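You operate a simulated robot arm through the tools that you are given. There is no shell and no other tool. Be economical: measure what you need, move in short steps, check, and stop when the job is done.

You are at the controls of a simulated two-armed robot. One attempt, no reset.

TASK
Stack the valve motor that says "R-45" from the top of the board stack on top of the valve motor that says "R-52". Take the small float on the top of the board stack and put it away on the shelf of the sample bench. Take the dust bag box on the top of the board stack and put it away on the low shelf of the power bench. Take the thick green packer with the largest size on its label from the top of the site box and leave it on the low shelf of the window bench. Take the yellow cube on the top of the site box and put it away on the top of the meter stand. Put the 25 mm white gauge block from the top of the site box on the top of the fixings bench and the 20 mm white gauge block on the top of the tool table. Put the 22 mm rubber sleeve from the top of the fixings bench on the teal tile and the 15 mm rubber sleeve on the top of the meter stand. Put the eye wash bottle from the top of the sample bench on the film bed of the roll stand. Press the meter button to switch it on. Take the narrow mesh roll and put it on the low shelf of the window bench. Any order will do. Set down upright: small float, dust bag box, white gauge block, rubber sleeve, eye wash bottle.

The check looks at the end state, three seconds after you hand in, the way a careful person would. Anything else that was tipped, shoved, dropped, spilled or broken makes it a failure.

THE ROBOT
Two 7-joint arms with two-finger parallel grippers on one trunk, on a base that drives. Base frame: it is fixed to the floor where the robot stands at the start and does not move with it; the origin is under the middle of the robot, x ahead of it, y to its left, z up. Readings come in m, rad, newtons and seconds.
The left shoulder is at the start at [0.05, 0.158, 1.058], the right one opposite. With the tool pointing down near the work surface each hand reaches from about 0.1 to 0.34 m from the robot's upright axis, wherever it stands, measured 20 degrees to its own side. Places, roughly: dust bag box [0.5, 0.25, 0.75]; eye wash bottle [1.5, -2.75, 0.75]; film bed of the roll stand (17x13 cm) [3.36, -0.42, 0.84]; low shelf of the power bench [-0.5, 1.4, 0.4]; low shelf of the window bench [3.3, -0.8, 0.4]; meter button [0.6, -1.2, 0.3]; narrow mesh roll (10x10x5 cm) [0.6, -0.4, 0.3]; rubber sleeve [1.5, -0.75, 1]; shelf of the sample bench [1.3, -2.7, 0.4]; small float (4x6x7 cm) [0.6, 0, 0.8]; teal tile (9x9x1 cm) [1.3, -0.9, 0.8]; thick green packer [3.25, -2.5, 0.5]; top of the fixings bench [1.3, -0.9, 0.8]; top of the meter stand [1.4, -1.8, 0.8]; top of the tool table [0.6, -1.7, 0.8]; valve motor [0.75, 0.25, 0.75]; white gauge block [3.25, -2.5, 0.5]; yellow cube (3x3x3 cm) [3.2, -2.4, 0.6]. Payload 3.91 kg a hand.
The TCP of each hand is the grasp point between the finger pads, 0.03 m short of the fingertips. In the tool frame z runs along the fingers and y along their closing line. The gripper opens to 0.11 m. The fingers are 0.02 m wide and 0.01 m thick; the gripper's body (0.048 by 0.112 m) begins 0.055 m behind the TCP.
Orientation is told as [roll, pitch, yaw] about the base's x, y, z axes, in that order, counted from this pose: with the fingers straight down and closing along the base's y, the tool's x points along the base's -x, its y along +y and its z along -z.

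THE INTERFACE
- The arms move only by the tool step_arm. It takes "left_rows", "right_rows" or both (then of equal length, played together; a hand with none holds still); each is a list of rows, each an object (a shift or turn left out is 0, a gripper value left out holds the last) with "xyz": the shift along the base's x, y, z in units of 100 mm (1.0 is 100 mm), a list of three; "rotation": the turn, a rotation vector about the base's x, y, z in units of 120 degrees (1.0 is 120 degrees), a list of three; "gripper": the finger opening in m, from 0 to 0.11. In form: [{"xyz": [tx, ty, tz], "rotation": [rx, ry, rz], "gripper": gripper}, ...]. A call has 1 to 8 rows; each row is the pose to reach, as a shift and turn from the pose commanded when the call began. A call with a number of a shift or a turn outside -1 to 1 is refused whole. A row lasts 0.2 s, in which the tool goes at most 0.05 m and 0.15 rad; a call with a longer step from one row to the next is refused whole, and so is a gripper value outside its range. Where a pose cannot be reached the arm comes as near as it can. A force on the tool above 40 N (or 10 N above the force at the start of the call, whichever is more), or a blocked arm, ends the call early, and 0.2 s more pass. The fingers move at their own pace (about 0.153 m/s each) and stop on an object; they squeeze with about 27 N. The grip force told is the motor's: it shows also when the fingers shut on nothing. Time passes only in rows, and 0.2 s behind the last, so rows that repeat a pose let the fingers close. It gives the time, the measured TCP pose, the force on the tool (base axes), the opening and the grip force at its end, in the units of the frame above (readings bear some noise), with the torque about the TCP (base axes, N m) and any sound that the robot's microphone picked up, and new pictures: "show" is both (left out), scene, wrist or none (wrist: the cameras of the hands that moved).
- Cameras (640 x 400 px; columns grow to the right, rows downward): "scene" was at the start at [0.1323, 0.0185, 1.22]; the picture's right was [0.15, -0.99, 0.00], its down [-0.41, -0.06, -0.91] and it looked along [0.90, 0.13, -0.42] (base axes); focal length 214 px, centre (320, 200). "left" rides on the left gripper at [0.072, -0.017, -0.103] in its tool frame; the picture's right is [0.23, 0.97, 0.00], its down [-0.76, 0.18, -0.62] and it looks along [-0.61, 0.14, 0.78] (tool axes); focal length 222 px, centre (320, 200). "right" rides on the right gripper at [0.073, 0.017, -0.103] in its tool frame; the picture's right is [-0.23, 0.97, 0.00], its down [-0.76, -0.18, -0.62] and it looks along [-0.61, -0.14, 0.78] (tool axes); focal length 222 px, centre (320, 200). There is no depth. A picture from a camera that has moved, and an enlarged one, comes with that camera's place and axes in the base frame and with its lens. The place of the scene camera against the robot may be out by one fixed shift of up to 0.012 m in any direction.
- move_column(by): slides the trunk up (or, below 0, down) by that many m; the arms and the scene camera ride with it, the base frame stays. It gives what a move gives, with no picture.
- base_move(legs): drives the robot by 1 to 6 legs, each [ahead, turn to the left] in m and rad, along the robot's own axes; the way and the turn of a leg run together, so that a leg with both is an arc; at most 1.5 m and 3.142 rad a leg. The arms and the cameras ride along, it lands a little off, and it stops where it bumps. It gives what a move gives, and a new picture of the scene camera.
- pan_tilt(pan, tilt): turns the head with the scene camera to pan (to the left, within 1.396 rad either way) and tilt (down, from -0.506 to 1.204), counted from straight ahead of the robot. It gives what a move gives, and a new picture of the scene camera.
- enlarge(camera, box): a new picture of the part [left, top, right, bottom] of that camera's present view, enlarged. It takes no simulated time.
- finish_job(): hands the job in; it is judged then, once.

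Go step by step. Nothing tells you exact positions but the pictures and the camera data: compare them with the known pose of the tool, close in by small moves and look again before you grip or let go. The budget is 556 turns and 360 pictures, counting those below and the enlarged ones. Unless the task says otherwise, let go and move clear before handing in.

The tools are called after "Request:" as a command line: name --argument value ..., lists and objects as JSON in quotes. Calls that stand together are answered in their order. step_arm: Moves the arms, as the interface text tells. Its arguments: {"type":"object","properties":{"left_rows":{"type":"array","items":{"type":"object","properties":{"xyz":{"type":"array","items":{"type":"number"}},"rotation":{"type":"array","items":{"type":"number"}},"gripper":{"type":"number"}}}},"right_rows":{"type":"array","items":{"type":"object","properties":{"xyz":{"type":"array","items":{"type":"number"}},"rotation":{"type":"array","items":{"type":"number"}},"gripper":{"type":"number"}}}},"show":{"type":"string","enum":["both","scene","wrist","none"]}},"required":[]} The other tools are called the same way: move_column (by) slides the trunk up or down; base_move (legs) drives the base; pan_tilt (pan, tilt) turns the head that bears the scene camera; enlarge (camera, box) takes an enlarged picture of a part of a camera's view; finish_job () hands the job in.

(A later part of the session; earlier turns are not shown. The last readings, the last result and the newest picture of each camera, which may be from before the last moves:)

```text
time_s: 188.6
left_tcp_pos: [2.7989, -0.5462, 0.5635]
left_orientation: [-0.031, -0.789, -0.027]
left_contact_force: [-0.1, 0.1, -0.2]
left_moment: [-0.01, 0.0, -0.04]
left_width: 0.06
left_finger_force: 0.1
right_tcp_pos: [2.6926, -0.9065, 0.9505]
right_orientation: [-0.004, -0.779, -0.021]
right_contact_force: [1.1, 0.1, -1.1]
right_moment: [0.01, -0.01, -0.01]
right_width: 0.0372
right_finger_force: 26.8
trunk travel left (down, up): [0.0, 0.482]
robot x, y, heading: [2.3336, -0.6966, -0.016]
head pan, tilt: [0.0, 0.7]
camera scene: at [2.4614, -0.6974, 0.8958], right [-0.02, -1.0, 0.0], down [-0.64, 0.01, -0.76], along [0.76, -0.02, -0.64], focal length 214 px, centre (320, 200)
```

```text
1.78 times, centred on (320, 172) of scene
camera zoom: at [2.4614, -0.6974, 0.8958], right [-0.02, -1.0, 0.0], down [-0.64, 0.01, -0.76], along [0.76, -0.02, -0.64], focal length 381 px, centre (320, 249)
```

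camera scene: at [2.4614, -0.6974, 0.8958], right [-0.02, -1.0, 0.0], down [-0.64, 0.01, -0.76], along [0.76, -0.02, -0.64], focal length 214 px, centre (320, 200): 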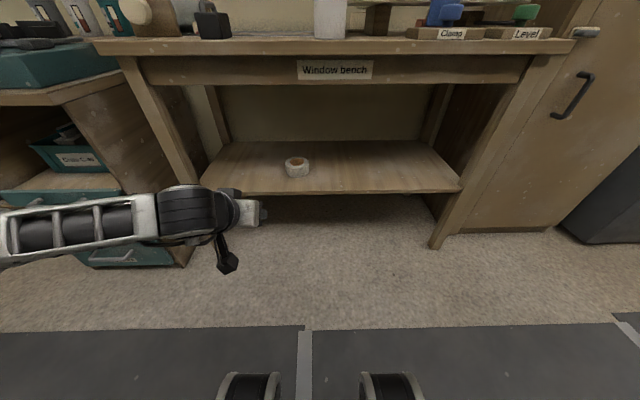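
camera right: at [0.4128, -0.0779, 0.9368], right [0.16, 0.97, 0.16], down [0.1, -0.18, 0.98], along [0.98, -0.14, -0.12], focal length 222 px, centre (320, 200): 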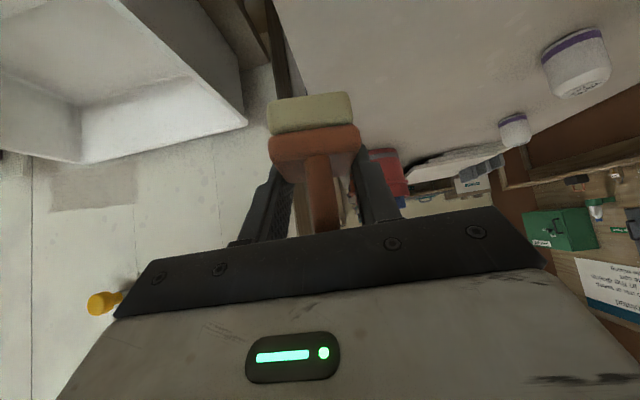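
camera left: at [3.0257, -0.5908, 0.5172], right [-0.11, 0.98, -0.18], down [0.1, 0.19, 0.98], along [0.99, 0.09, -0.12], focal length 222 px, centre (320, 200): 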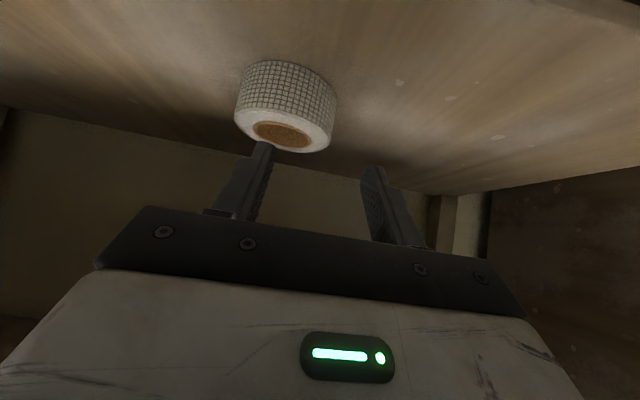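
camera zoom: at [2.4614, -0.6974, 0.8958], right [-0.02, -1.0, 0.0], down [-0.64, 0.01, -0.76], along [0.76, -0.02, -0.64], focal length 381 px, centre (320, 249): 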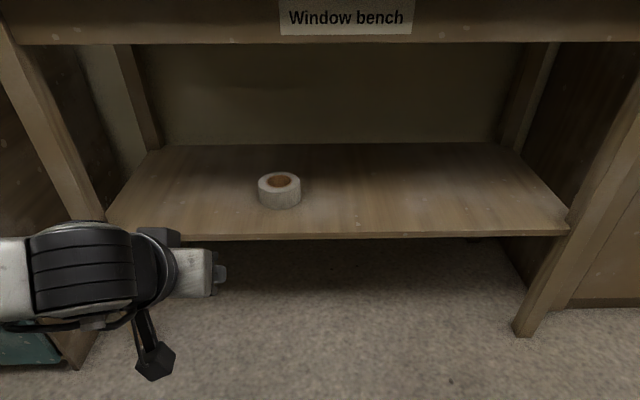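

Request:
move_column --by 0.3

Request:
move_column --by 0.15

Request:
enlarge --camera "scene" --box '[140, 60, 500, 285]'

```text
time_s: 191.6
left_tcp_pos: [2.7993, -0.546, 0.8645]
left_orientation: [-0.029, -0.789, -0.026]
left_contact_force: [0.2, -0.8, 0.6]
left_moment: [-0.06, 0.0, 0.01]
left_width: 0.0598
left_finger_force: 0.1
right_tcp_pos: [2.692, -0.9084, 1.2533]
right_orientation: [-0.004, -0.779, -0.021]
right_contact_force: [0.4, -0.2, 0.2]
right_moment: [0.03, -0.01, 0.0]
right_width: 0.0372
right_finger_force: 27.2
trunk travel left (down, up): [-0.3, 0.182]
robot x, y, heading: [2.3375, -0.7013, -0.015]
head pan, tilt: [0.0, 0.7]
```

```text
time_s: 193.3
left_tcp_pos: [2.7995, -0.5462, 1.0147]
left_orientation: [-0.029, -0.788, -0.025]
left_contact_force: [-0.3, -0.3, -0.7]
left_moment: [-0.01, 0.0, 0.01]
left_width: 0.0602
left_finger_force: 0.1
right_tcp_pos: [2.6917, -0.9063, 1.4018]
right_orientation: [-0.003, -0.778, -0.02]
right_contact_force: [-0.8, 0.5, -0.2]
right_moment: [-0.01, 0.01, -0.03]
right_width: 0.0371
right_finger_force: 26.8
trunk travel left (down, up): [-0.45, 0.032]
robot x, y, heading: [2.3366, -0.696, -0.018]
head pan, tilt: [0.0, 0.7]
```

```text
1.78 times, centred on (320, 172) of scene
camera zoom: at [2.4615, -0.6974, 1.3458], right [-0.02, -1.0, 0.0], down [-0.64, 0.01, -0.76], along [0.76, -0.02, -0.64], focal length 381 px, centre (320, 249)
```

zoom: 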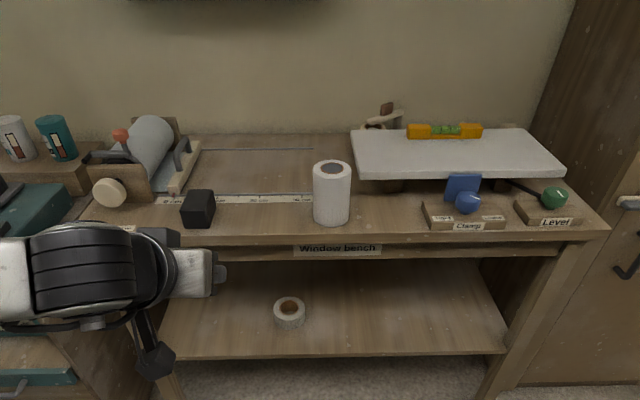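

Roll placed fine. Now heading down the aisle toward the sample bench for the float and eye wash bottle.

Request:
base_move --legs '[[0, -1.555], [1.0, 0]]'

Request:
pan_tilt --pan -0.5 --tilt 0.45

Request:
pan_tilt --pan 0.5 --tilt 0.45

```text
time_s: 202.3
left_tcp_pos: [2.5089, -2.1573, 1.0131]
left_orientation: [-0.03, -0.788, -1.566]
left_contact_force: [-0.5, -0.7, 1.0]
left_moment: [0.01, 0.03, -0.02]
left_width: 0.0599
left_finger_force: 0.1
right_tcp_pos: [2.1439, -2.0603, 1.4006]
right_orientation: [-0.005, -0.777, -1.561]
right_contact_force: [0.1, -0.7, -1.0]
right_moment: [0.01, -0.01, 0.01]
right_width: 0.0372
right_finger_force: 27.0
trunk travel left (down, up): [-0.45, 0.032]
robot x, y, heading: [2.3381, -1.6988, -1.561]
head pan, tilt: [0.0, 0.7]
camera scene: at [2.3434, -1.8177, 1.3458], right [-1.0, -0.01, 0.0], down [-0.01, 0.64, -0.76], along [0.01, -0.76, -0.64], focal length 214 px, centre (320, 200)
```

scene: 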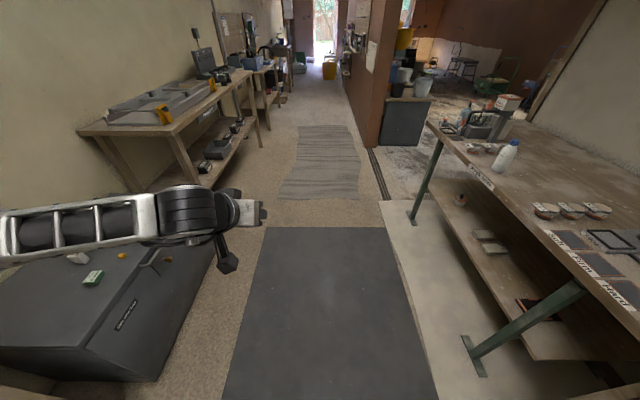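

```text
time_s: 203.2
left_tcp_pos: [2.5076, -2.1558, 1.014]
left_orientation: [-0.028, -0.79, -1.568]
left_contact_force: [0.5, 0.3, -0.4]
left_moment: [0.0, -0.02, -0.01]
left_width: 0.0598
left_finger_force: 0.0
right_tcp_pos: [2.1451, -2.0593, 1.401]
right_orientation: [-0.005, -0.778, -1.562]
right_contact_force: [0.0, 0.0, -0.5]
right_moment: [-0.02, -0.03, 0.03]
right_width: 0.0371
right_finger_force: 27.1
trunk travel left (down, up): [-0.45, 0.032]
robot x, y, heading: [2.342, -1.6998, -1.562]
head pan, tilt: [-0.499, 0.45]
camera scene: at [2.2995, -1.8137, 1.368], right [-0.88, 0.47, 0.0], down [0.2, 0.38, -0.9], along [-0.42, -0.79, -0.44], focal length 214 px, centre (320, 200)
```

scene: 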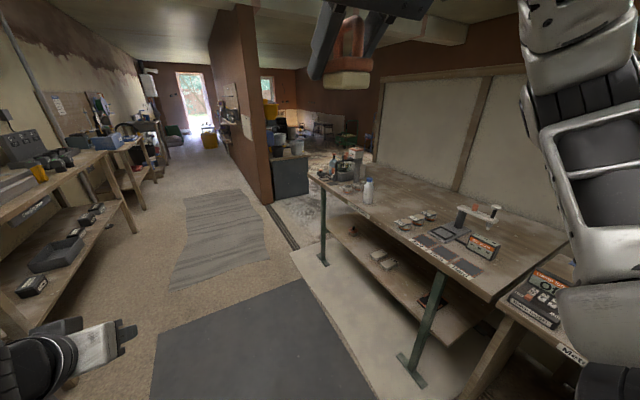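

```text
time_s: 204.5
left_tcp_pos: [2.5083, -2.1575, 1.014]
left_orientation: [-0.031, -0.79, -1.568]
left_contact_force: [0.5, 0.3, 0.2]
left_moment: [0.01, 0.0, -0.01]
left_width: 0.0602
left_finger_force: 0.1
right_tcp_pos: [2.1451, -2.059, 1.4016]
right_orientation: [-0.003, -0.778, -1.561]
right_contact_force: [-0.1, 0.1, -1.3]
right_moment: [0.0, 0.01, 0.02]
right_width: 0.0375
right_finger_force: 26.9
trunk travel left (down, up): [-0.45, 0.032]
robot x, y, heading: [2.3404, -1.6991, -1.558]
head pan, tilt: [0.499, 0.45]
camera scene: at [2.3873, -1.8128, 1.368], right [-0.87, -0.49, 0.0], down [-0.21, 0.38, -0.9], along [0.44, -0.79, -0.44], focal length 214 px, centre (320, 200)
```

scene: 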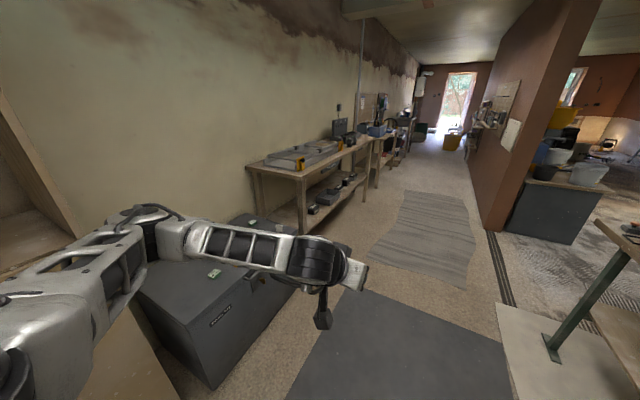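

I see the sample bench (front x≈1.6) with the eye wash bottle near (1.55, -2.65), and the gray site box opposite. Driving to face the sample bench.

Request:
base_move --legs '[[0.85, 0], [0, -1.575]]'

Request:
pan_tilt --pan 0.0 --tilt 0.6

```text
time_s: 212.9
left_tcp_pos: [1.895, -2.7231, 1.0145]
left_orientation: [-0.029, -0.791, -3.135]
left_contact_force: [0.7, -0.2, 0.7]
left_moment: [0.02, -0.02, -0.01]
left_width: 0.06
left_finger_force: 0.1
right_tcp_pos: [1.9899, -2.3576, 1.4006]
right_orientation: [-0.003, -0.779, -3.129]
right_contact_force: [0.2, 0.1, -0.7]
right_moment: [0.03, 0.01, 0.02]
right_width: 0.0372
right_finger_force: 27.2
trunk travel left (down, up): [-0.45, 0.032]
robot x, y, heading: [2.3519, -2.5547, -3.13]
head pan, tilt: [0.499, 0.45]
camera scene: at [2.2347, -2.5946, 1.368], right [-0.49, 0.87, 0.0], down [0.38, 0.21, -0.9], along [-0.78, -0.44, -0.44], focal length 214 px, centre (320, 200)
```

scene: 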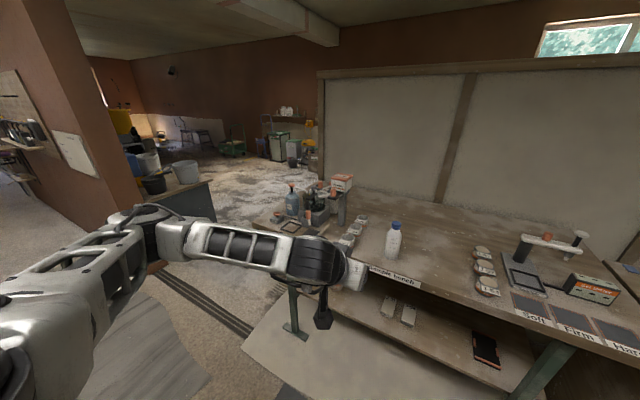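

```text
time_s: 213.8
left_tcp_pos: [1.8946, -2.7239, 1.0143]
left_orientation: [-0.03, -0.789, -3.134]
left_contact_force: [-0.7, -0.9, 0.5]
left_moment: [0.0, 0.0, 0.01]
left_width: 0.0599
left_finger_force: 0.1
right_tcp_pos: [1.9901, -2.359, 1.4009]
right_orientation: [-0.004, -0.779, -3.129]
right_contact_force: [-0.8, -0.8, -0.2]
right_moment: [0.01, 0.0, -0.01]
right_width: 0.037
right_finger_force: 26.9
trunk travel left (down, up): [-0.45, 0.032]
robot x, y, heading: [2.3546, -2.5535, -3.132]
head pan, tilt: [0.0, 0.6]
camera scene: at [2.2265, -2.5509, 1.3545], right [-0.01, 1.0, 0.0], down [0.56, 0.01, -0.83], along [-0.83, -0.01, -0.56], focal length 214 px, centre (320, 200)
```

scene: 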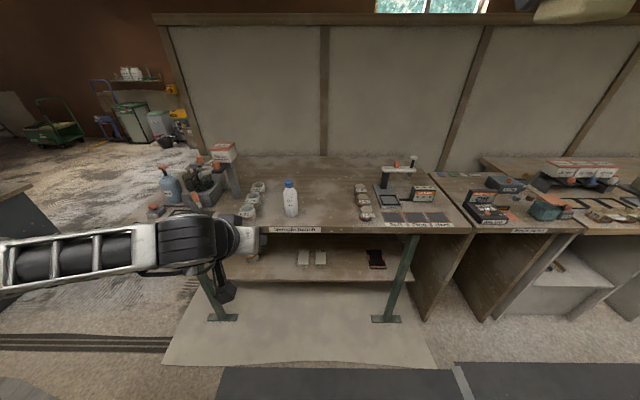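

The shelf has a free gap around y≈-2.42 between the white blocks and black item. I'll park the left hand back and high, drive in, and lower the trunk for the float.

Request:
step_arm --left_rows '[{"xyz": [0.4, 0, 0.2]}, {"xyz": [0.8, 0, 0.4]}, {"xyz": [1.0, 0, 0.8]}, {"xyz": [1.0, 0, 1.0]}]' --show "none"

Request:
step_arm --left_rows '[{"xyz": [0, 0, 0.4]}, {"xyz": [0, 0, 0.8]}, {"xyz": [0, 0, 1.0]}]' --right_rows '[{"xyz": [0, 0, -0.4]}, {"xyz": [0, -0.1, -0.8]}, {"xyz": [0, -0.3, -1.0]}]' --show "none"

Request:
move_column --by -0.4

Request:
base_move --legs '[[0.2, 0]]'

```text
time_s: 214.8
left_tcp_pos: [1.966, -2.714, 1.1221]
left_orientation: [-0.027, -0.786, -3.135]
left_contact_force: [1.1, 0.2, 0.3]
left_moment: [0.0, -0.02, -0.01]
left_width: 0.06
left_finger_force: 0.0
left hand out of reach, approached as far as the arm can: row 2, 3, 4
right_tcp_pos: [1.9908, -2.359, 1.4009]
right_orientation: [-0.003, -0.778, -3.129]
right_contact_force: [-0.3, 0.4, -0.6]
right_moment: [-0.01, 0.01, 0.01]
right_width: 0.0374
right_finger_force: 27.1
trunk travel left (down, up): [-0.45, 0.032]
robot x, y, heading: [2.3509, -2.5552, -3.129]
head pan, tilt: [0.0, 0.6]
```

```text
time_s: 215.6
left_tcp_pos: [1.9663, -2.7151, 1.2211]
left_orientation: [-0.03, -0.788, -3.134]
left_contact_force: [-1.3, 0.8, 0.6]
left_moment: [0.03, -0.04, 0.03]
left_width: 0.06
left_finger_force: 0.0
right_tcp_pos: [1.9909, -2.3892, 1.3017]
right_orientation: [-0.003, -0.778, -3.132]
right_contact_force: [-0.2, -0.2, -0.4]
right_moment: [-0.02, -0.03, 0.01]
right_width: 0.0374
right_finger_force: 27.3
trunk travel left (down, up): [-0.45, 0.032]
robot x, y, heading: [2.3535, -2.5553, -3.133]
head pan, tilt: [0.0, 0.6]
```

```text
time_s: 219.4
left_tcp_pos: [1.9653, -2.714, 0.8213]
left_orientation: [-0.029, -0.789, -3.135]
left_contact_force: [-0.7, 0.5, 0.9]
left_moment: [0.0, -0.02, 0.02]
left_width: 0.0599
left_finger_force: 0.0
right_tcp_pos: [1.9912, -2.3891, 0.9013]
right_orientation: [-0.003, -0.78, -3.13]
right_contact_force: [0.4, 0.4, -1.1]
right_moment: [-0.01, -0.02, -0.03]
right_width: 0.0369
right_finger_force: 26.9
trunk travel left (down, up): [-0.05, 0.432]
robot x, y, heading: [2.3561, -2.5535, -3.131]
head pan, tilt: [0.0, 0.6]
```

```text
time_s: 221.0
left_tcp_pos: [1.7661, -2.7163, 0.8211]
left_orientation: [-0.029, -0.79, -3.138]
left_contact_force: [0.3, -0.5, 0.4]
left_moment: [0.0, 0.0, 0.03]
left_width: 0.0602
left_finger_force: 0.0
right_tcp_pos: [1.7923, -2.3902, 0.9018]
right_orientation: [-0.003, -0.777, -3.132]
right_contact_force: [-0.2, 0.2, -0.2]
right_moment: [0.02, 0.0, 0.0]
right_width: 0.0373
right_finger_force: 27.0
trunk travel left (down, up): [-0.05, 0.432]
robot x, y, heading: [2.159, -2.5573, -3.128]
head pan, tilt: [0.0, 0.6]
camera scene: at [2.0274, -2.5531, 0.9545], right [-0.01, 1.0, 0.0], down [0.56, 0.01, -0.83], along [-0.83, -0.01, -0.56], focal length 214 px, centre (320, 200)
```

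scene: 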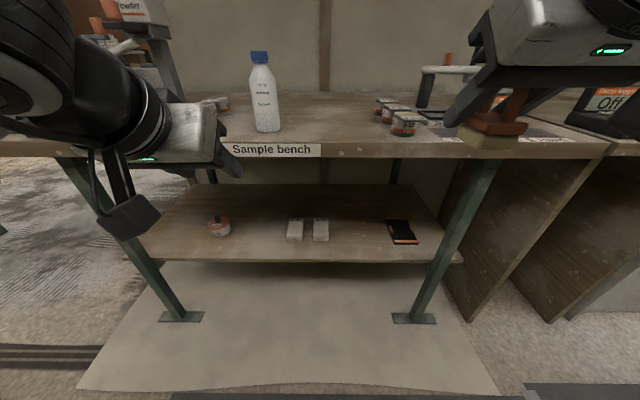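

Shelf level is about z≈0.40, front x≈1.575. Lowering the right hand in front of the bench, then in.

Request:
step_arm --right_rows '[{"xyz": [0, -0.1, -0.45]}, {"xyz": [0, -0.2, -0.9]}, {"xyz": [0, -0.35, -1.0]}]' --show "none"

Request:
step_arm --right_rows '[{"xyz": [0, 0, -0.45]}, {"xyz": [0, 0, -0.9]}, {"xyz": [0, 0, -1.0]}]' --show "none"

Request:
step_arm --right_rows '[{"xyz": [-0.3, 0, -0.35]}, {"xyz": [-0.6, 0, -0.7]}, {"xyz": [-0.9, 0, -0.9]}]'

```text
time_s: 221.8
left_tcp_pos: [1.7659, -2.717, 0.8213]
left_orientation: [-0.032, -0.791, -3.137]
left_contact_force: [-0.1, 0.0, 0.0]
left_moment: [0.01, 0.01, -0.01]
left_width: 0.06
left_finger_force: 0.0
right_tcp_pos: [1.7909, -2.4251, 0.8016]
right_orientation: [-0.002, -0.78, -3.131]
right_contact_force: [0.1, 0.9, -0.8]
right_moment: [0.02, 0.03, 0.02]
right_width: 0.0374
right_finger_force: 27.1
trunk travel left (down, up): [-0.05, 0.432]
robot x, y, heading: [2.1547, -2.5595, -3.129]
head pan, tilt: [0.0, 0.6]
```

```text
time_s: 222.6
left_tcp_pos: [1.7655, -2.7161, 0.8212]
left_orientation: [-0.03, -0.79, -3.137]
left_contact_force: [0.1, 0.9, -0.5]
left_moment: [0.0, -0.03, 0.01]
left_width: 0.06
left_finger_force: 0.2
right_tcp_pos: [1.7751, -2.434, 0.7043]
right_orientation: [-0.006, -0.776, -3.131]
right_contact_force: [-0.1, 0.0, -0.7]
right_moment: [0.0, -0.03, 0.02]
right_width: 0.0372
right_finger_force: 27.2
right hand out of reach, approached as far as the arm can: row 1, 2, 3
trunk travel left (down, up): [-0.05, 0.432]
robot x, y, heading: [2.1527, -2.5557, -3.126]
head pan, tilt: [0.0, 0.6]
```

```text
time_s: 223.4
left_tcp_pos: [1.7648, -2.7158, 0.8214]
left_orientation: [-0.03, -0.789, -3.137]
left_contact_force: [-0.4, -0.5, -0.5]
left_moment: [-0.02, -0.01, 0.02]
left_width: 0.0601
left_finger_force: 0.0
right_tcp_pos: [1.6849, -2.4351, 0.6137]
right_orientation: [-0.004, -0.779, -3.13]
right_contact_force: [-0.2, 0.0, -0.4]
right_moment: [-0.04, -0.01, 0.02]
right_width: 0.0373
right_finger_force: 27.2
trunk travel left (down, up): [-0.05, 0.432]
robot x, y, heading: [2.1553, -2.5576, -3.13]
head pan, tilt: [0.0, 0.6]
camera scene: at [2.0274, -2.5531, 0.9545], right [-0.01, 1.0, 0.0], down [0.56, 0.01, -0.83], along [-0.83, -0.01, -0.56], focal length 214 px, centre (320, 200)
camera right: at [1.8091, -2.4515, 0.6375], right [-0.15, -0.98, 0.16], down [-0.11, 0.17, 0.98], along [-0.98, 0.13, -0.13], focal length 222 px, centre (320, 200)
```

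scene: 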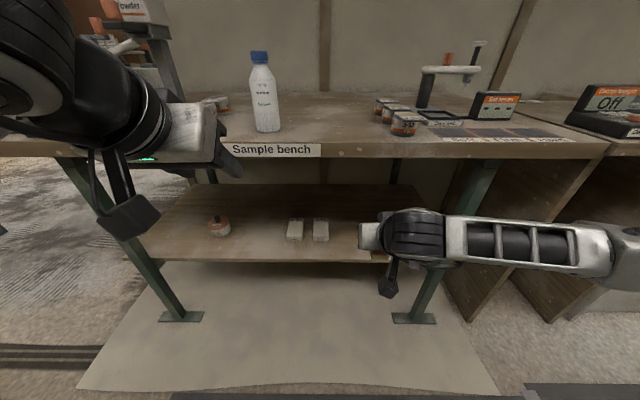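
right: 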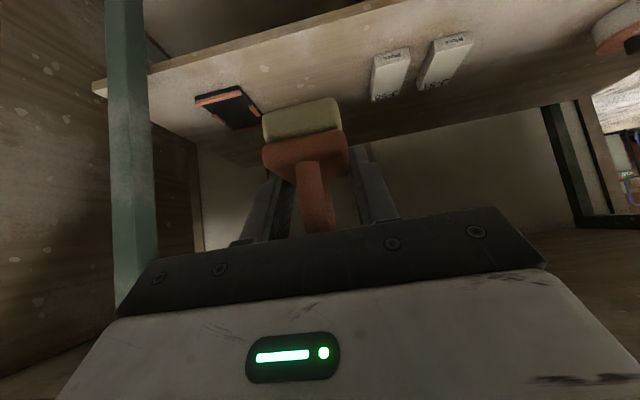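

Request:
step_arm --right_rows '[{"xyz": [-0.4, 0.05, -0.25]}, {"xyz": [-0.75, 0.1, -0.5]}, {"xyz": [-1.0, 0.12, -0.8]}]' --show "none"

Request:
step_arm --right_rows '[{"xyz": [-0.4, 0, -0.05]}, {"xyz": [-0.65, 0, -0.2]}, {"xyz": [-0.65, 0, -0.25]}]'

```text
time_s: 224.2
left_tcp_pos: [1.7657, -2.7164, 0.8212]
left_orientation: [-0.031, -0.791, -3.135]
left_contact_force: [-0.6, 0.4, -0.4]
left_moment: [-0.02, -0.02, 0.04]
left_width: 0.0599
left_finger_force: 0.0
right_tcp_pos: [1.5832, -2.4238, 0.5344]
right_orientation: [-0.005, -0.78, -3.129]
right_contact_force: [-0.1, -0.2, 0.4]
right_moment: [0.0, 0.0, -0.01]
right_width: 0.0374
right_finger_force: 26.8
trunk travel left (down, up): [-0.05, 0.432]
robot x, y, heading: [2.1531, -2.553, -3.128]
head pan, tilt: [0.0, 0.6]
```

```text
time_s: 225.0
left_tcp_pos: [1.7656, -2.7163, 0.8217]
left_orientation: [-0.03, -0.791, -3.135]
left_contact_force: [0.4, -0.4, 0.1]
left_moment: [0.01, 0.01, -0.02]
left_width: 0.0601
left_finger_force: 0.1
right_tcp_pos: [1.5198, -2.4226, 0.5085]
right_orientation: [-0.006, -0.778, -3.128]
right_contact_force: [-0.3, 0.1, -0.9]
right_moment: [-0.02, 0.02, 0.01]
right_width: 0.0374
right_finger_force: 27.1
trunk travel left (down, up): [-0.05, 0.432]
robot x, y, heading: [2.1512, -2.5578, -3.128]
head pan, tilt: [0.0, 0.6]
camera scene: at [2.0273, -2.5531, 0.9545], right [-0.01, 1.0, 0.0], down [0.56, 0.01, -0.83], along [-0.82, -0.01, -0.56], focal length 214 px, centre (320, 200)
camera right: at [1.6437, -2.4398, 0.5327], right [-0.15, -0.98, 0.16], down [-0.11, 0.17, 0.98], along [-0.98, 0.13, -0.13], focal length 222 px, centre (320, 200)
```

scene: 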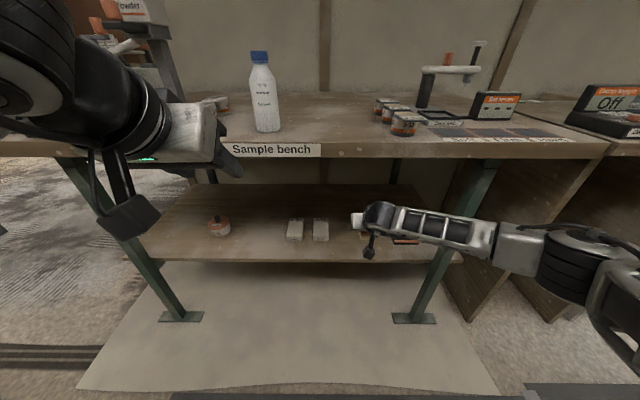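
right: 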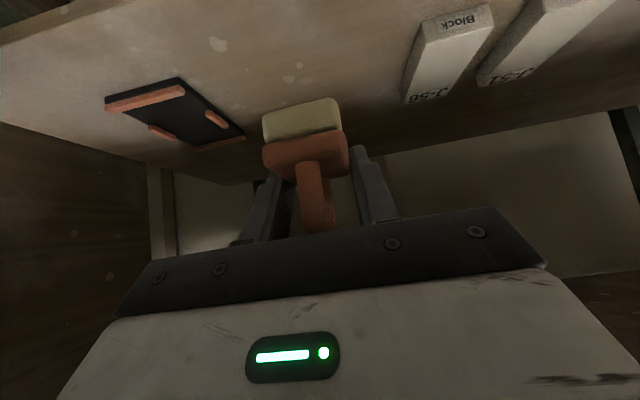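

Request:
step_arm --right_rows '[{"xyz": [0, 0, -0.15]}, {"xyz": [0, 0, -0.25]}, {"xyz": [0, 0, -0.32]}, {"xyz": [0, 0, -0.4]}]' --show "wrist"

```text
time_s: 226.0
left_tcp_pos: [1.7663, -2.7158, 0.8222]
left_orientation: [-0.03, -0.791, -3.135]
left_contact_force: [-0.4, -0.2, -0.9]
left_moment: [-0.01, 0.02, 0.02]
left_width: 0.0601
left_finger_force: 0.1
right_tcp_pos: [1.5193, -2.423, 0.4701]
right_orientation: [-0.003, -0.779, -3.132]
right_contact_force: [0.0, 0.9, -1.1]
right_moment: [0.01, 0.02, -0.02]
right_width: 0.0369
right_finger_force: 27.2
trunk travel left (down, up): [-0.05, 0.432]
robot x, y, heading: [2.1526, -2.5555, -3.133]
head pan, tilt: [0.0, 0.6]
camera right: at [1.6439, -2.4395, 0.493], right [-0.15, -0.98, 0.16], down [-0.11, 0.17, 0.98], along [-0.98, 0.13, -0.13], focal length 222 px, centre (320, 200)
```

right: 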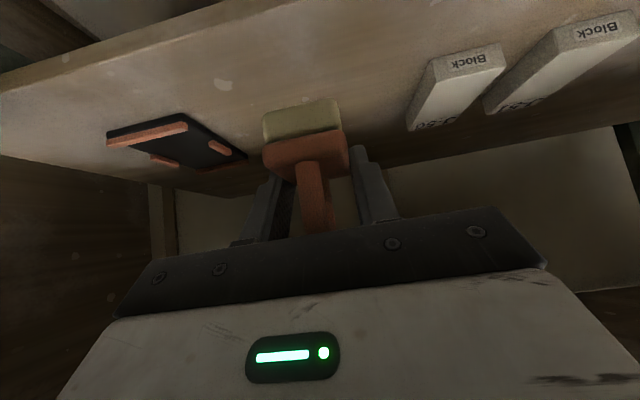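

Request:
step_arm --right_rows '[{"xyz": [0, 0, -0.1]}, {"xyz": [0, 0, -0.18]}, {"xyz": [0, 0, -0.25]}, {"xyz": [0, 0, -0.31]}, {"xyz": [0, 0, -0.36]}, {"xyz": [0, 0, -0.4]}]' --show "wrist"

```text
time_s: 227.4
left_tcp_pos: [1.7661, -2.7152, 0.8217]
left_orientation: [-0.031, -0.791, -3.137]
left_contact_force: [0.7, -0.6, 0.3]
left_moment: [0.0, -0.02, 0.03]
left_width: 0.0601
left_finger_force: 0.0
right_tcp_pos: [1.5195, -2.4234, 0.4294]
right_orientation: [-0.005, -0.78, -3.131]
right_contact_force: [0.0, 0.2, -1.2]
right_moment: [-0.02, 0.04, 0.01]
right_width: 0.0373
right_finger_force: 26.8
trunk travel left (down, up): [-0.05, 0.432]
robot x, y, heading: [2.1534, -2.5546, -3.125]
head pan, tilt: [0.0, 0.6]
camera right: at [1.6439, -2.4395, 0.4527], right [-0.15, -0.98, 0.16], down [-0.11, 0.17, 0.98], along [-0.98, 0.13, -0.13], focal length 222 px, centre (320, 200)
```

right: 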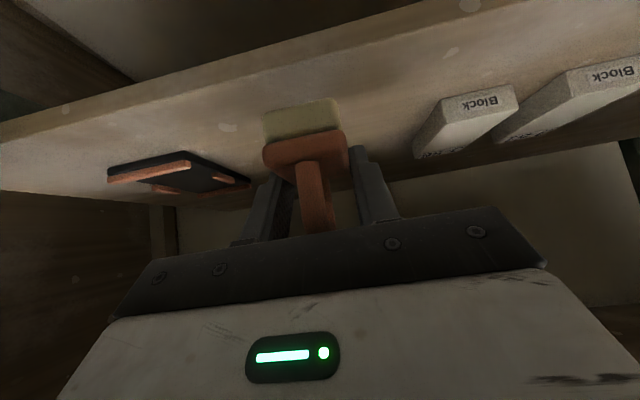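

Request:
step_arm --right_rows '[{"xyz": [0, 0, -0.05]}, {"xyz": [0, 0, -0.09]}, {"xyz": [0, 0, -0.13]}, {"xyz": [0, 0, -0.17]}, {"xyz": [0, 0, -0.21]}, {"xyz": [0, 0, -0.25]}]' --show "wrist"

```text
time_s: 228.8
left_tcp_pos: [1.7659, -2.7167, 0.8211]
left_orientation: [-0.03, -0.791, -3.137]
left_contact_force: [0.3, 0.1, -0.1]
left_moment: [0.0, 0.0, 0.01]
left_width: 0.06
left_finger_force: 0.1
right_tcp_pos: [1.5203, -2.4232, 0.4033]
right_orientation: [-0.004, -0.777, -3.132]
right_contact_force: [0.3, 0.5, -1.0]
right_moment: [-0.02, -0.02, -0.02]
right_width: 0.0374
right_finger_force: 27.2
trunk travel left (down, up): [-0.05, 0.432]
robot x, y, heading: [2.1559, -2.5539, -3.131]
head pan, tilt: [0.0, 0.6]
camera right: at [1.644, -2.4395, 0.4278], right [-0.15, -0.98, 0.16], down [-0.11, 0.17, 0.98], along [-0.98, 0.13, -0.13], focal length 222 px, centre (320, 200)
```

right: 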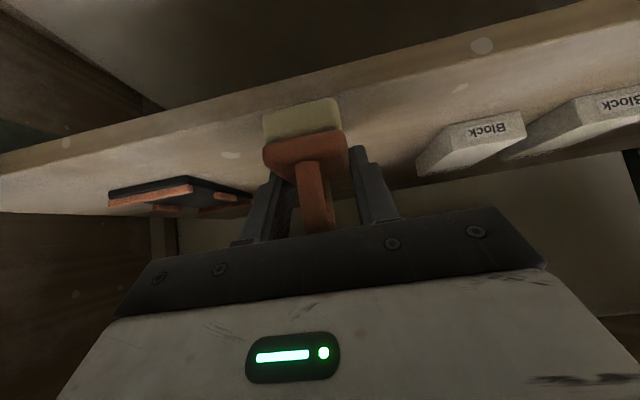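

Request:
enlarge --camera "right" --box '[160, 40, 480, 240]'

Request:
enlarge --camera "scene" --box '[260, 170, 480, 300]'

```text
2.00 times, centred on (320, 140) of right
camera zoom: at [1.644, -2.4395, 0.4278], right [-0.15, -0.98, 0.16], down [-0.11, 0.17, 0.98], along [-0.98, 0.13, -0.13], focal length 444 px, centre (320, 320)
```

zoom: 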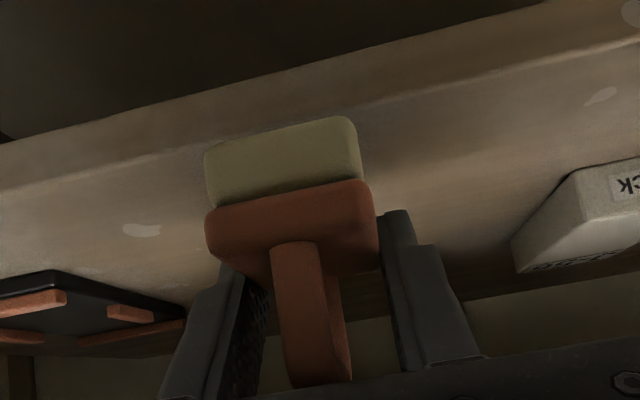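

```text
2.91 times, centred on (370, 235) of scene
camera zoom: at [2.0273, -2.5531, 0.9545], right [-0.01, 1.0, 0.0], down [0.56, 0.01, -0.83], along [-0.82, -0.01, -0.56], focal length 624 px, centre (174, 98)
```

zoom: 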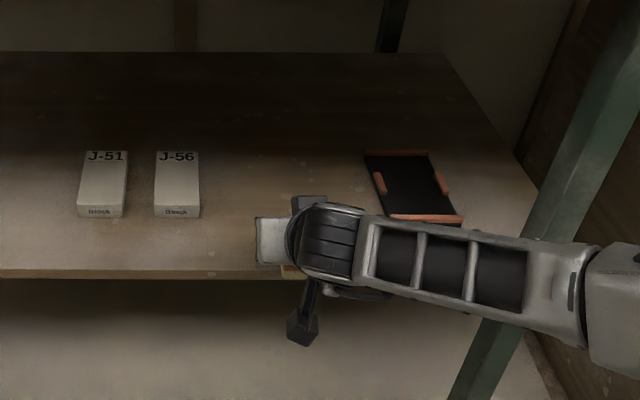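

The shelf's front edge is actually at x≈1.53, z≈0.355, so I must go ~6 cm deeper. Lifting slightly and moving in.

Request:
step_arm --right_rows '[{"xyz": [0, 0, 0.25]}, {"xyz": [-0.4, 0.1, 0.25]}, {"xyz": [-0.7, 0.1, 0.2]}, {"xyz": [-0.7, 0.1, 0.1]}, {"xyz": [-0.7, 0.1, 0.03]}]' --show "wrist"

```text
time_s: 230.0
left_tcp_pos: [1.7663, -2.7168, 0.8211]
left_orientation: [-0.03, -0.79, -3.137]
left_contact_force: [-0.7, 0.0, 0.0]
left_moment: [0.02, -0.01, 0.04]
left_width: 0.06
left_finger_force: 0.0
right_tcp_pos: [1.4503, -2.4127, 0.4073]
right_orientation: [-0.001, -0.778, -3.13]
right_contact_force: [0.1, 0.3, 0.5]
right_moment: [0.02, 0.02, -0.02]
right_width: 0.0372
right_finger_force: 26.6
trunk travel left (down, up): [-0.05, 0.432]
robot x, y, heading: [2.1531, -2.5542, -3.131]
head pan, tilt: [0.0, 0.6]
camera right: at [1.5758, -2.4291, 0.4302], right [-0.15, -0.98, 0.16], down [-0.1, 0.17, 0.98], along [-0.98, 0.13, -0.13], focal length 222 px, centre (320, 200)
```

right: 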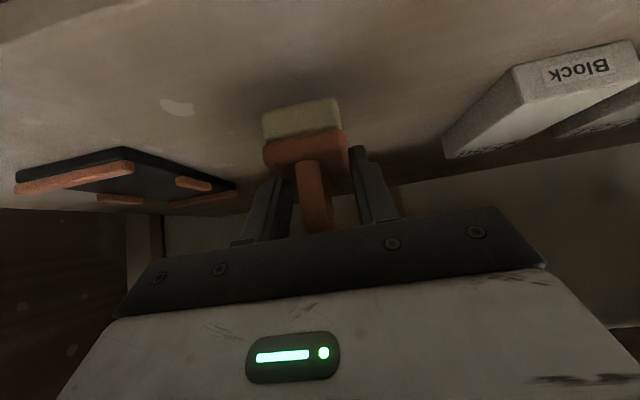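

Request:
step_arm --right_rows '[{"xyz": [0, 0, -0.04]}, {"xyz": [0, 0, -0.08]}, {"xyz": [0, 0, -0.11]}, {"xyz": [0, 0, -0.14]}, {"xyz": [0, 0, -0.17]}]' --show "none"

```text
time_s: 231.2
left_tcp_pos: [1.765, -2.7171, 0.8216]
left_orientation: [-0.03, -0.791, -3.136]
left_contact_force: [-0.7, 0.8, -0.1]
left_moment: [0.02, 0.01, -0.01]
left_width: 0.0598
left_finger_force: 0.0
right_tcp_pos: [1.4555, -2.4121, 0.3983]
right_orientation: [-0.003, -0.777, -3.131]
right_contact_force: [0.0, -0.6, -0.2]
right_moment: [0.01, -0.02, 0.01]
right_width: 0.0372
right_finger_force: 27.2
right hand out of reach, approached as far as the arm can: row 1, 2, 3, 4, 5
trunk travel left (down, up): [-0.05, 0.432]
robot x, y, heading: [2.1524, -2.5584, -3.131]
head pan, tilt: [0.0, 0.6]
```

Request:
move_column --by -0.01

Request:
step_arm --right_rows '[{"xyz": [0, 0, 0]}]' --show "wrist"

```text
time_s: 231.8
left_tcp_pos: [1.766, -2.7163, 0.8116]
left_orientation: [-0.03, -0.791, -3.135]
left_contact_force: [-0.2, -0.2, -0.2]
left_moment: [0.01, -0.02, 0.01]
left_width: 0.0601
left_finger_force: 0.1
right_tcp_pos: [1.4553, -2.4114, 0.3889]
right_orientation: [-0.003, -0.781, -3.131]
right_contact_force: [0.1, -0.1, 1.2]
right_moment: [-0.01, 0.03, 0.03]
right_width: 0.0369
right_finger_force: 26.4
trunk travel left (down, up): [-0.04, 0.442]
robot x, y, heading: [2.1524, -2.5536, -3.131]
head pan, tilt: [0.0, 0.6]
```

```text
time_s: 232.2
left_tcp_pos: [1.7656, -2.7166, 0.811]
left_orientation: [-0.03, -0.789, -3.138]
left_contact_force: [1.3, -0.2, 0.1]
left_moment: [0.0, 0.05, 0.01]
left_width: 0.0598
left_finger_force: 0.0
right_tcp_pos: [1.4552, -2.4113, 0.3884]
right_orientation: [-0.006, -0.78, -3.132]
right_contact_force: [-0.7, 0.2, 1.5]
right_moment: [0.0, 0.01, 0.0]
right_width: 0.0372
right_finger_force: 26.2
trunk travel left (down, up): [-0.04, 0.442]
robot x, y, heading: [2.1511, -2.5571, -3.123]
head pan, tilt: [0.0, 0.6]
camera right: at [1.5802, -2.4289, 0.4121], right [-0.15, -0.98, 0.16], down [-0.1, 0.17, 0.98], along [-0.98, 0.13, -0.13], focal length 222 px, centre (320, 200)
```

right: 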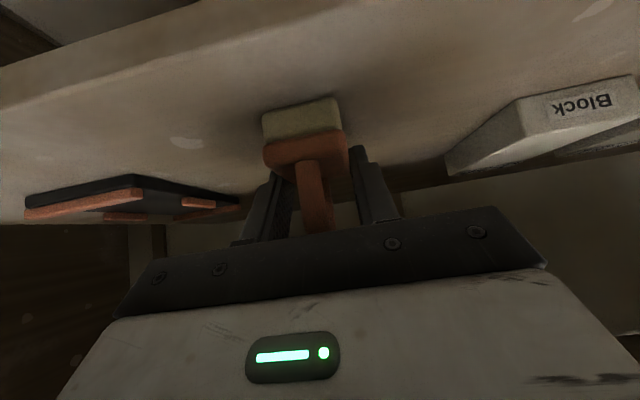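

Request:
move_column --by -0.004

```text
time_s: 232.7
left_tcp_pos: [1.768, -2.7163, 0.8083]
left_orientation: [-0.03, -0.792, -3.137]
left_contact_force: [0.2, 1.1, -0.2]
left_moment: [-0.02, 0.01, -0.03]
left_width: 0.06
left_finger_force: 0.2
right_tcp_pos: [1.4549, -2.4119, 0.3891]
right_orientation: [-0.007, -0.785, -3.13]
right_contact_force: [4.6, 1.6, 17.3]
right_moment: [0.09, -0.46, -0.06]
right_width: 0.0372
right_finger_force: 27.7
trunk travel left (down, up): [-0.036, 0.446]
robot x, y, heading: [2.1589, -2.5589, -3.133]
head pan, tilt: [0.0, 0.6]
```

Firm contact now. Release and back out along the tool axis.

Request:
step_arm --right_rows '[{"xyz": [0, 0, 0], "gripper": 0.05}, {"xyz": [0, 0, 0], "gripper": 0.075}, {"xyz": [0, 0, 0], "gripper": 0.085}, {"xyz": [0.1, 0, 0.2]}, {"xyz": [0.35, 0, 0.5]}, {"xyz": [0.75, 0, 0.7]}, {"xyz": [1.0, 0, 0.9]}]'

```text
time_s: 234.3
left_tcp_pos: [1.7651, -2.716, 0.8084]
left_orientation: [-0.029, -0.793, -3.137]
left_contact_force: [-0.7, -0.7, -0.2]
left_moment: [0.03, 0.02, -0.01]
left_width: 0.0599
left_finger_force: 0.1
right_tcp_pos: [1.5565, -2.4114, 0.4758]
right_orientation: [-0.005, -0.781, -3.13]
right_contact_force: [0.2, -1.1, 0.0]
right_moment: [-0.01, 0.01, -0.03]
right_width: 0.0847
right_finger_force: 0.1
trunk travel left (down, up): [-0.036, 0.446]
robot x, y, heading: [2.1524, -2.5558, -3.13]
head pan, tilt: [0.0, 0.6]
camera scene: at [2.0273, -2.5531, 0.9405], right [-0.01, 1.0, 0.0], down [0.56, 0.01, -0.83], along [-0.82, -0.01, -0.56], focal length 214 px, centre (320, 200)
camera right: at [1.6806, -2.4286, 0.4981], right [-0.16, -0.98, 0.16], down [-0.1, 0.17, 0.98], along [-0.98, 0.14, -0.13], focal length 222 px, centre (320, 200)
```

scene: 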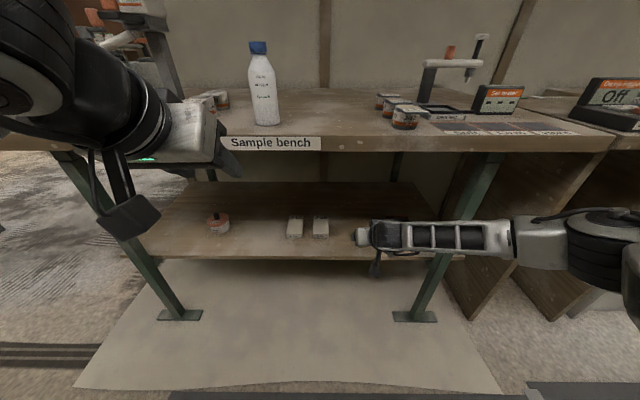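
right: 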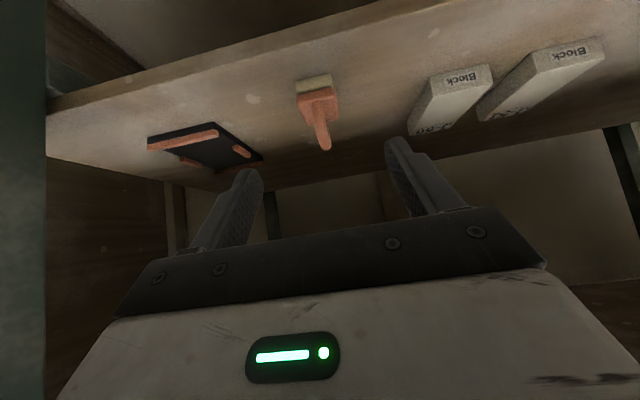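

Float stands upright on the shelf. Retract the right hand from under the bench, then raise the trunk for the bottle.

Request:
step_arm --right_rows '[{"xyz": [0.4, 0, 0.2]}, {"xyz": [0.8, 0, 0.4]}, {"xyz": [1.0, 0, 0.8]}, {"xyz": [1.0, 0, 1.0]}]' --show "none"

Request:
step_arm --right_rows '[{"xyz": [0.4, 0.1, 0.3]}, {"xyz": [0.8, 0.2, 0.6]}, {"xyz": [0.8, 0.3, 1.0]}]' --show "none"

Request:
move_column --by 0.264

Request:
step_arm --left_rows '[{"xyz": [0, 0, 0], "gripper": 0.1}]'

```text
time_s: 235.3
left_tcp_pos: [1.7668, -2.7157, 0.8077]
left_orientation: [-0.029, -0.791, -3.136]
left_contact_force: [-0.7, 0.5, 0.1]
left_moment: [-0.01, -0.01, 0.03]
left_width: 0.0602
left_finger_force: 0.1
right_tcp_pos: [1.6561, -2.4127, 0.5757]
right_orientation: [-0.006, -0.778, -3.132]
right_contact_force: [0.4, 0.5, -0.4]
right_moment: [0.0, -0.05, 0.01]
right_width: 0.0852
right_finger_force: 0.0
trunk travel left (down, up): [-0.036, 0.446]
robot x, y, heading: [2.1561, -2.5589, -3.131]
head pan, tilt: [0.0, 0.6]
```

```text
refused: row 1 steps farther than a row can; nothing moved
```

```text
time_s: 238.0
left_tcp_pos: [1.7662, -2.7158, 1.0719]
left_orientation: [-0.031, -0.792, -3.136]
left_contact_force: [0.7, 0.7, 0.2]
left_moment: [0.03, 0.02, 0.01]
left_width: 0.0602
left_finger_force: 0.0
right_tcp_pos: [1.6551, -2.4136, 0.8396]
right_orientation: [-0.003, -0.778, -3.132]
right_contact_force: [-0.6, 0.5, -1.1]
right_moment: [0.0, -0.02, -0.02]
right_width: 0.0851
right_finger_force: 0.0
trunk travel left (down, up): [-0.3, 0.182]
robot x, y, heading: [2.1568, -2.5587, -3.128]
head pan, tilt: [0.0, 0.6]
```

```text
time_s: 238.4
left_tcp_pos: [1.7665, -2.7159, 1.0721]
left_orientation: [-0.031, -0.789, -3.136]
left_contact_force: [-0.1, 0.4, 0.2]
left_moment: [0.05, 0.01, -0.02]
left_width: 0.0998
left_finger_force: 0.0
right_tcp_pos: [1.6562, -2.4118, 0.8399]
right_orientation: [-0.003, -0.779, -3.131]
right_contact_force: [-0.6, 0.0, -0.2]
right_moment: [0.0, 0.0, -0.02]
right_width: 0.0853
right_finger_force: 0.0
trunk travel left (down, up): [-0.3, 0.182]
robot x, y, heading: [2.1517, -2.5558, -3.133]
head pan, tilt: [0.0, 0.6]
camera scene: at [2.0273, -2.5531, 1.2045], right [-0.01, 1.0, 0.0], down [0.56, 0.01, -0.83], along [-0.83, -0.01, -0.56], focal length 214 px, centre (320, 200)
camera left: at [1.8908, -2.7013, 1.0946], right [0.14, -0.97, -0.18], down [-0.1, -0.2, 0.98], along [-0.98, -0.12, -0.12], focal length 222 px, centre (320, 200)
```

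scene: 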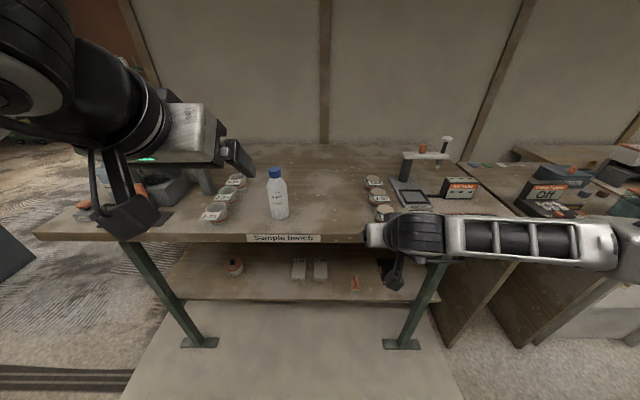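
left: 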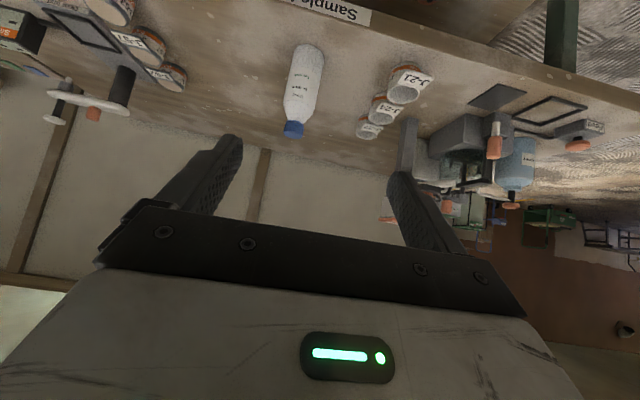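

Bottle is at about (1.50, -2.68), ~5.5 cm wide, 16 cm tall. I'll flatten the left hand's tilt so the cap clears the palm, and approach.

Request:
step_arm --left_rows '[{"xyz": [-0.2, 0.1, -0.3], "rotation": [0, 0.06, 0]}, {"xyz": [-0.4, 0.2, -0.6], "rotation": [0, 0.12, 0]}, {"xyz": [-0.6, 0.3, -0.9], "rotation": [0, 0.165, 0]}, {"xyz": [-0.8, 0.36, -1.0], "rotation": [0, 0.165, 0]}]' --show "none"

Request:
step_arm --left_rows '[{"xyz": [-0.3, 0, -0.3]}, {"xyz": [-0.7, 0, -0.55]}, {"xyz": [-0.85, 0, -0.6]}]'

```text
time_s: 239.4
left_tcp_pos: [1.6849, -2.6811, 0.9712]
left_orientation: [-0.034, -1.136, -3.132]
left_contact_force: [0.6, 0.3, -0.8]
left_moment: [-0.04, 0.02, 0.02]
left_width: 0.0999
left_finger_force: 0.0
right_tcp_pos: [1.6563, -2.412, 0.8377]
right_orientation: [-0.002, -0.78, -3.132]
right_contact_force: [0.1, -0.3, 0.1]
right_moment: [-0.03, 0.0, 0.01]
right_width: 0.0847
right_finger_force: 0.1
trunk travel left (down, up): [-0.3, 0.182]
robot x, y, heading: [2.1546, -2.5565, -3.131]
head pan, tilt: [0.0, 0.6]
```

```text
time_s: 240.2
left_tcp_pos: [1.5996, -2.6817, 0.9118]
left_orientation: [-0.037, -1.135, -3.132]
left_contact_force: [0.8, -0.2, -0.4]
left_moment: [0.01, -0.02, 0.0]
left_width: 0.1001
left_finger_force: 0.0
right_tcp_pos: [1.6549, -2.4141, 0.8397]
right_orientation: [-0.003, -0.78, -3.131]
right_contact_force: [0.6, -0.5, 0.4]
right_moment: [0.01, -0.02, -0.02]
right_width: 0.0848
right_finger_force: 0.1
trunk travel left (down, up): [-0.3, 0.182]
robot x, y, heading: [2.1531, -2.5565, -3.126]
head pan, tilt: [0.0, 0.6]
camera scene: at [2.0273, -2.5531, 1.2045], right [-0.01, 1.0, 0.0], down [0.56, 0.01, -0.83], along [-0.82, -0.01, -0.56], focal length 214 px, centre (320, 200)
camera left: at [1.725, -2.666, 0.8905], right [0.07, -0.97, -0.22], down [0.24, -0.2, 0.95], along [-0.97, -0.12, 0.22], focal length 222 px, centre (320, 200)
```

scene: 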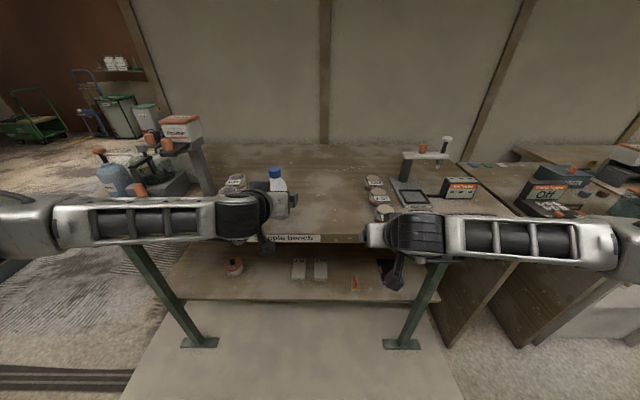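
left: 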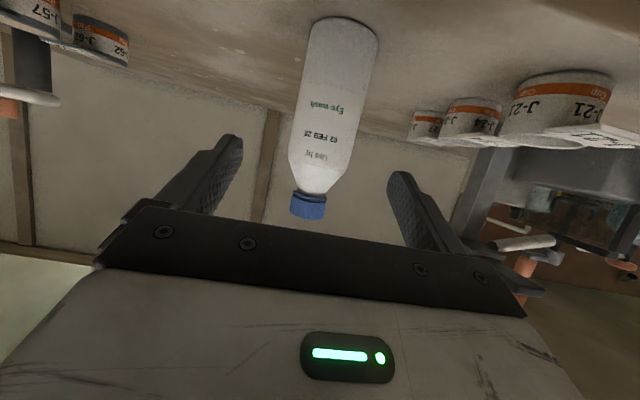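

Request:
step_arm --left_rows '[{"xyz": [-0.4, 0, -0.12]}, {"xyz": [-0.75, 0, -0.24]}, {"xyz": [-0.97, 0, -0.33]}, {"xyz": [-1.0, 0, -0.34]}]' --show "wrist"

```text
time_s: 241.2
left_tcp_pos: [1.5011, -2.6797, 0.8791]
left_orientation: [-0.035, -1.134, -3.133]
left_contact_force: [0.3, 0.7, -0.3]
left_moment: [0.0, 0.05, -0.01]
left_width: 0.1001
left_finger_force: 0.1
right_tcp_pos: [1.6558, -2.412, 0.8391]
right_orientation: [-0.005, -0.778, -3.13]
right_contact_force: [-0.3, 0.1, 0.4]
right_moment: [0.04, 0.04, 0.01]
right_width: 0.0853
right_finger_force: 0.0
trunk travel left (down, up): [-0.3, 0.182]
robot x, y, heading: [2.1564, -2.5521, -3.131]
head pan, tilt: [0.0, 0.6]
camera left: at [1.6256, -2.6656, 0.8573], right [0.07, -0.97, -0.22], down [0.24, -0.2, 0.95], along [-0.97, -0.12, 0.22], focal length 222 px, centre (320, 200)
```

left: 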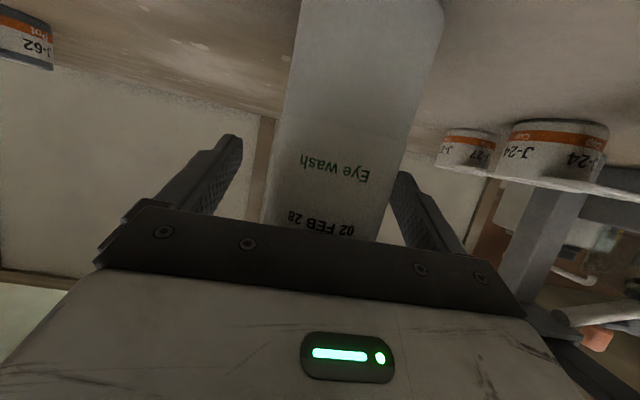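

Request:
step_arm --left_rows '[{"xyz": [-0.08, -0.08, -0.02]}, {"xyz": [-0.08, -0.08, -0.02], "gripper": 0.07}, {"xyz": [-0.08, -0.08, -0.02], "gripper": 0.03}, {"xyz": [-0.08, -0.08, -0.02], "gripper": 0.03}, {"xyz": [-0.08, -0.08, 0.2], "gripper": 0.03}, {"xyz": [-0.08, -0.08, 0.3], "gripper": 0.03}]' --show "wrist"

```text
time_s: 242.6
left_tcp_pos: [1.4919, -2.6885, 0.9065]
left_orientation: [-0.032, -1.134, -3.134]
left_contact_force: [0.1, -0.1, -2.8]
left_moment: [0.02, 0.06, 0.0]
left_width: 0.0532
left_finger_force: 27.1
right_tcp_pos: [1.6553, -2.4129, 0.8389]
right_orientation: [-0.003, -0.779, -3.13]
right_contact_force: [1.0, -0.5, -0.2]
right_moment: [-0.02, -0.04, 0.01]
right_width: 0.0853
right_finger_force: 0.1
trunk travel left (down, up): [-0.3, 0.182]
robot x, y, heading: [2.1544, -2.5563, -3.128]
head pan, tilt: [0.0, 0.6]
camera left: at [1.6179, -2.6732, 0.8863], right [0.07, -0.97, -0.22], down [0.24, -0.2, 0.95], along [-0.97, -0.12, 0.22], focal length 222 px, centre (320, 200)
```

left: 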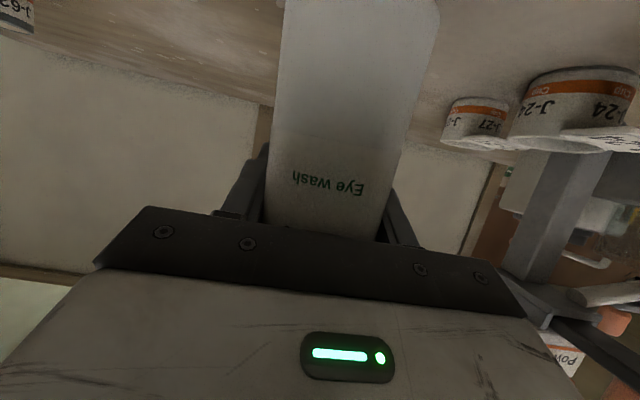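

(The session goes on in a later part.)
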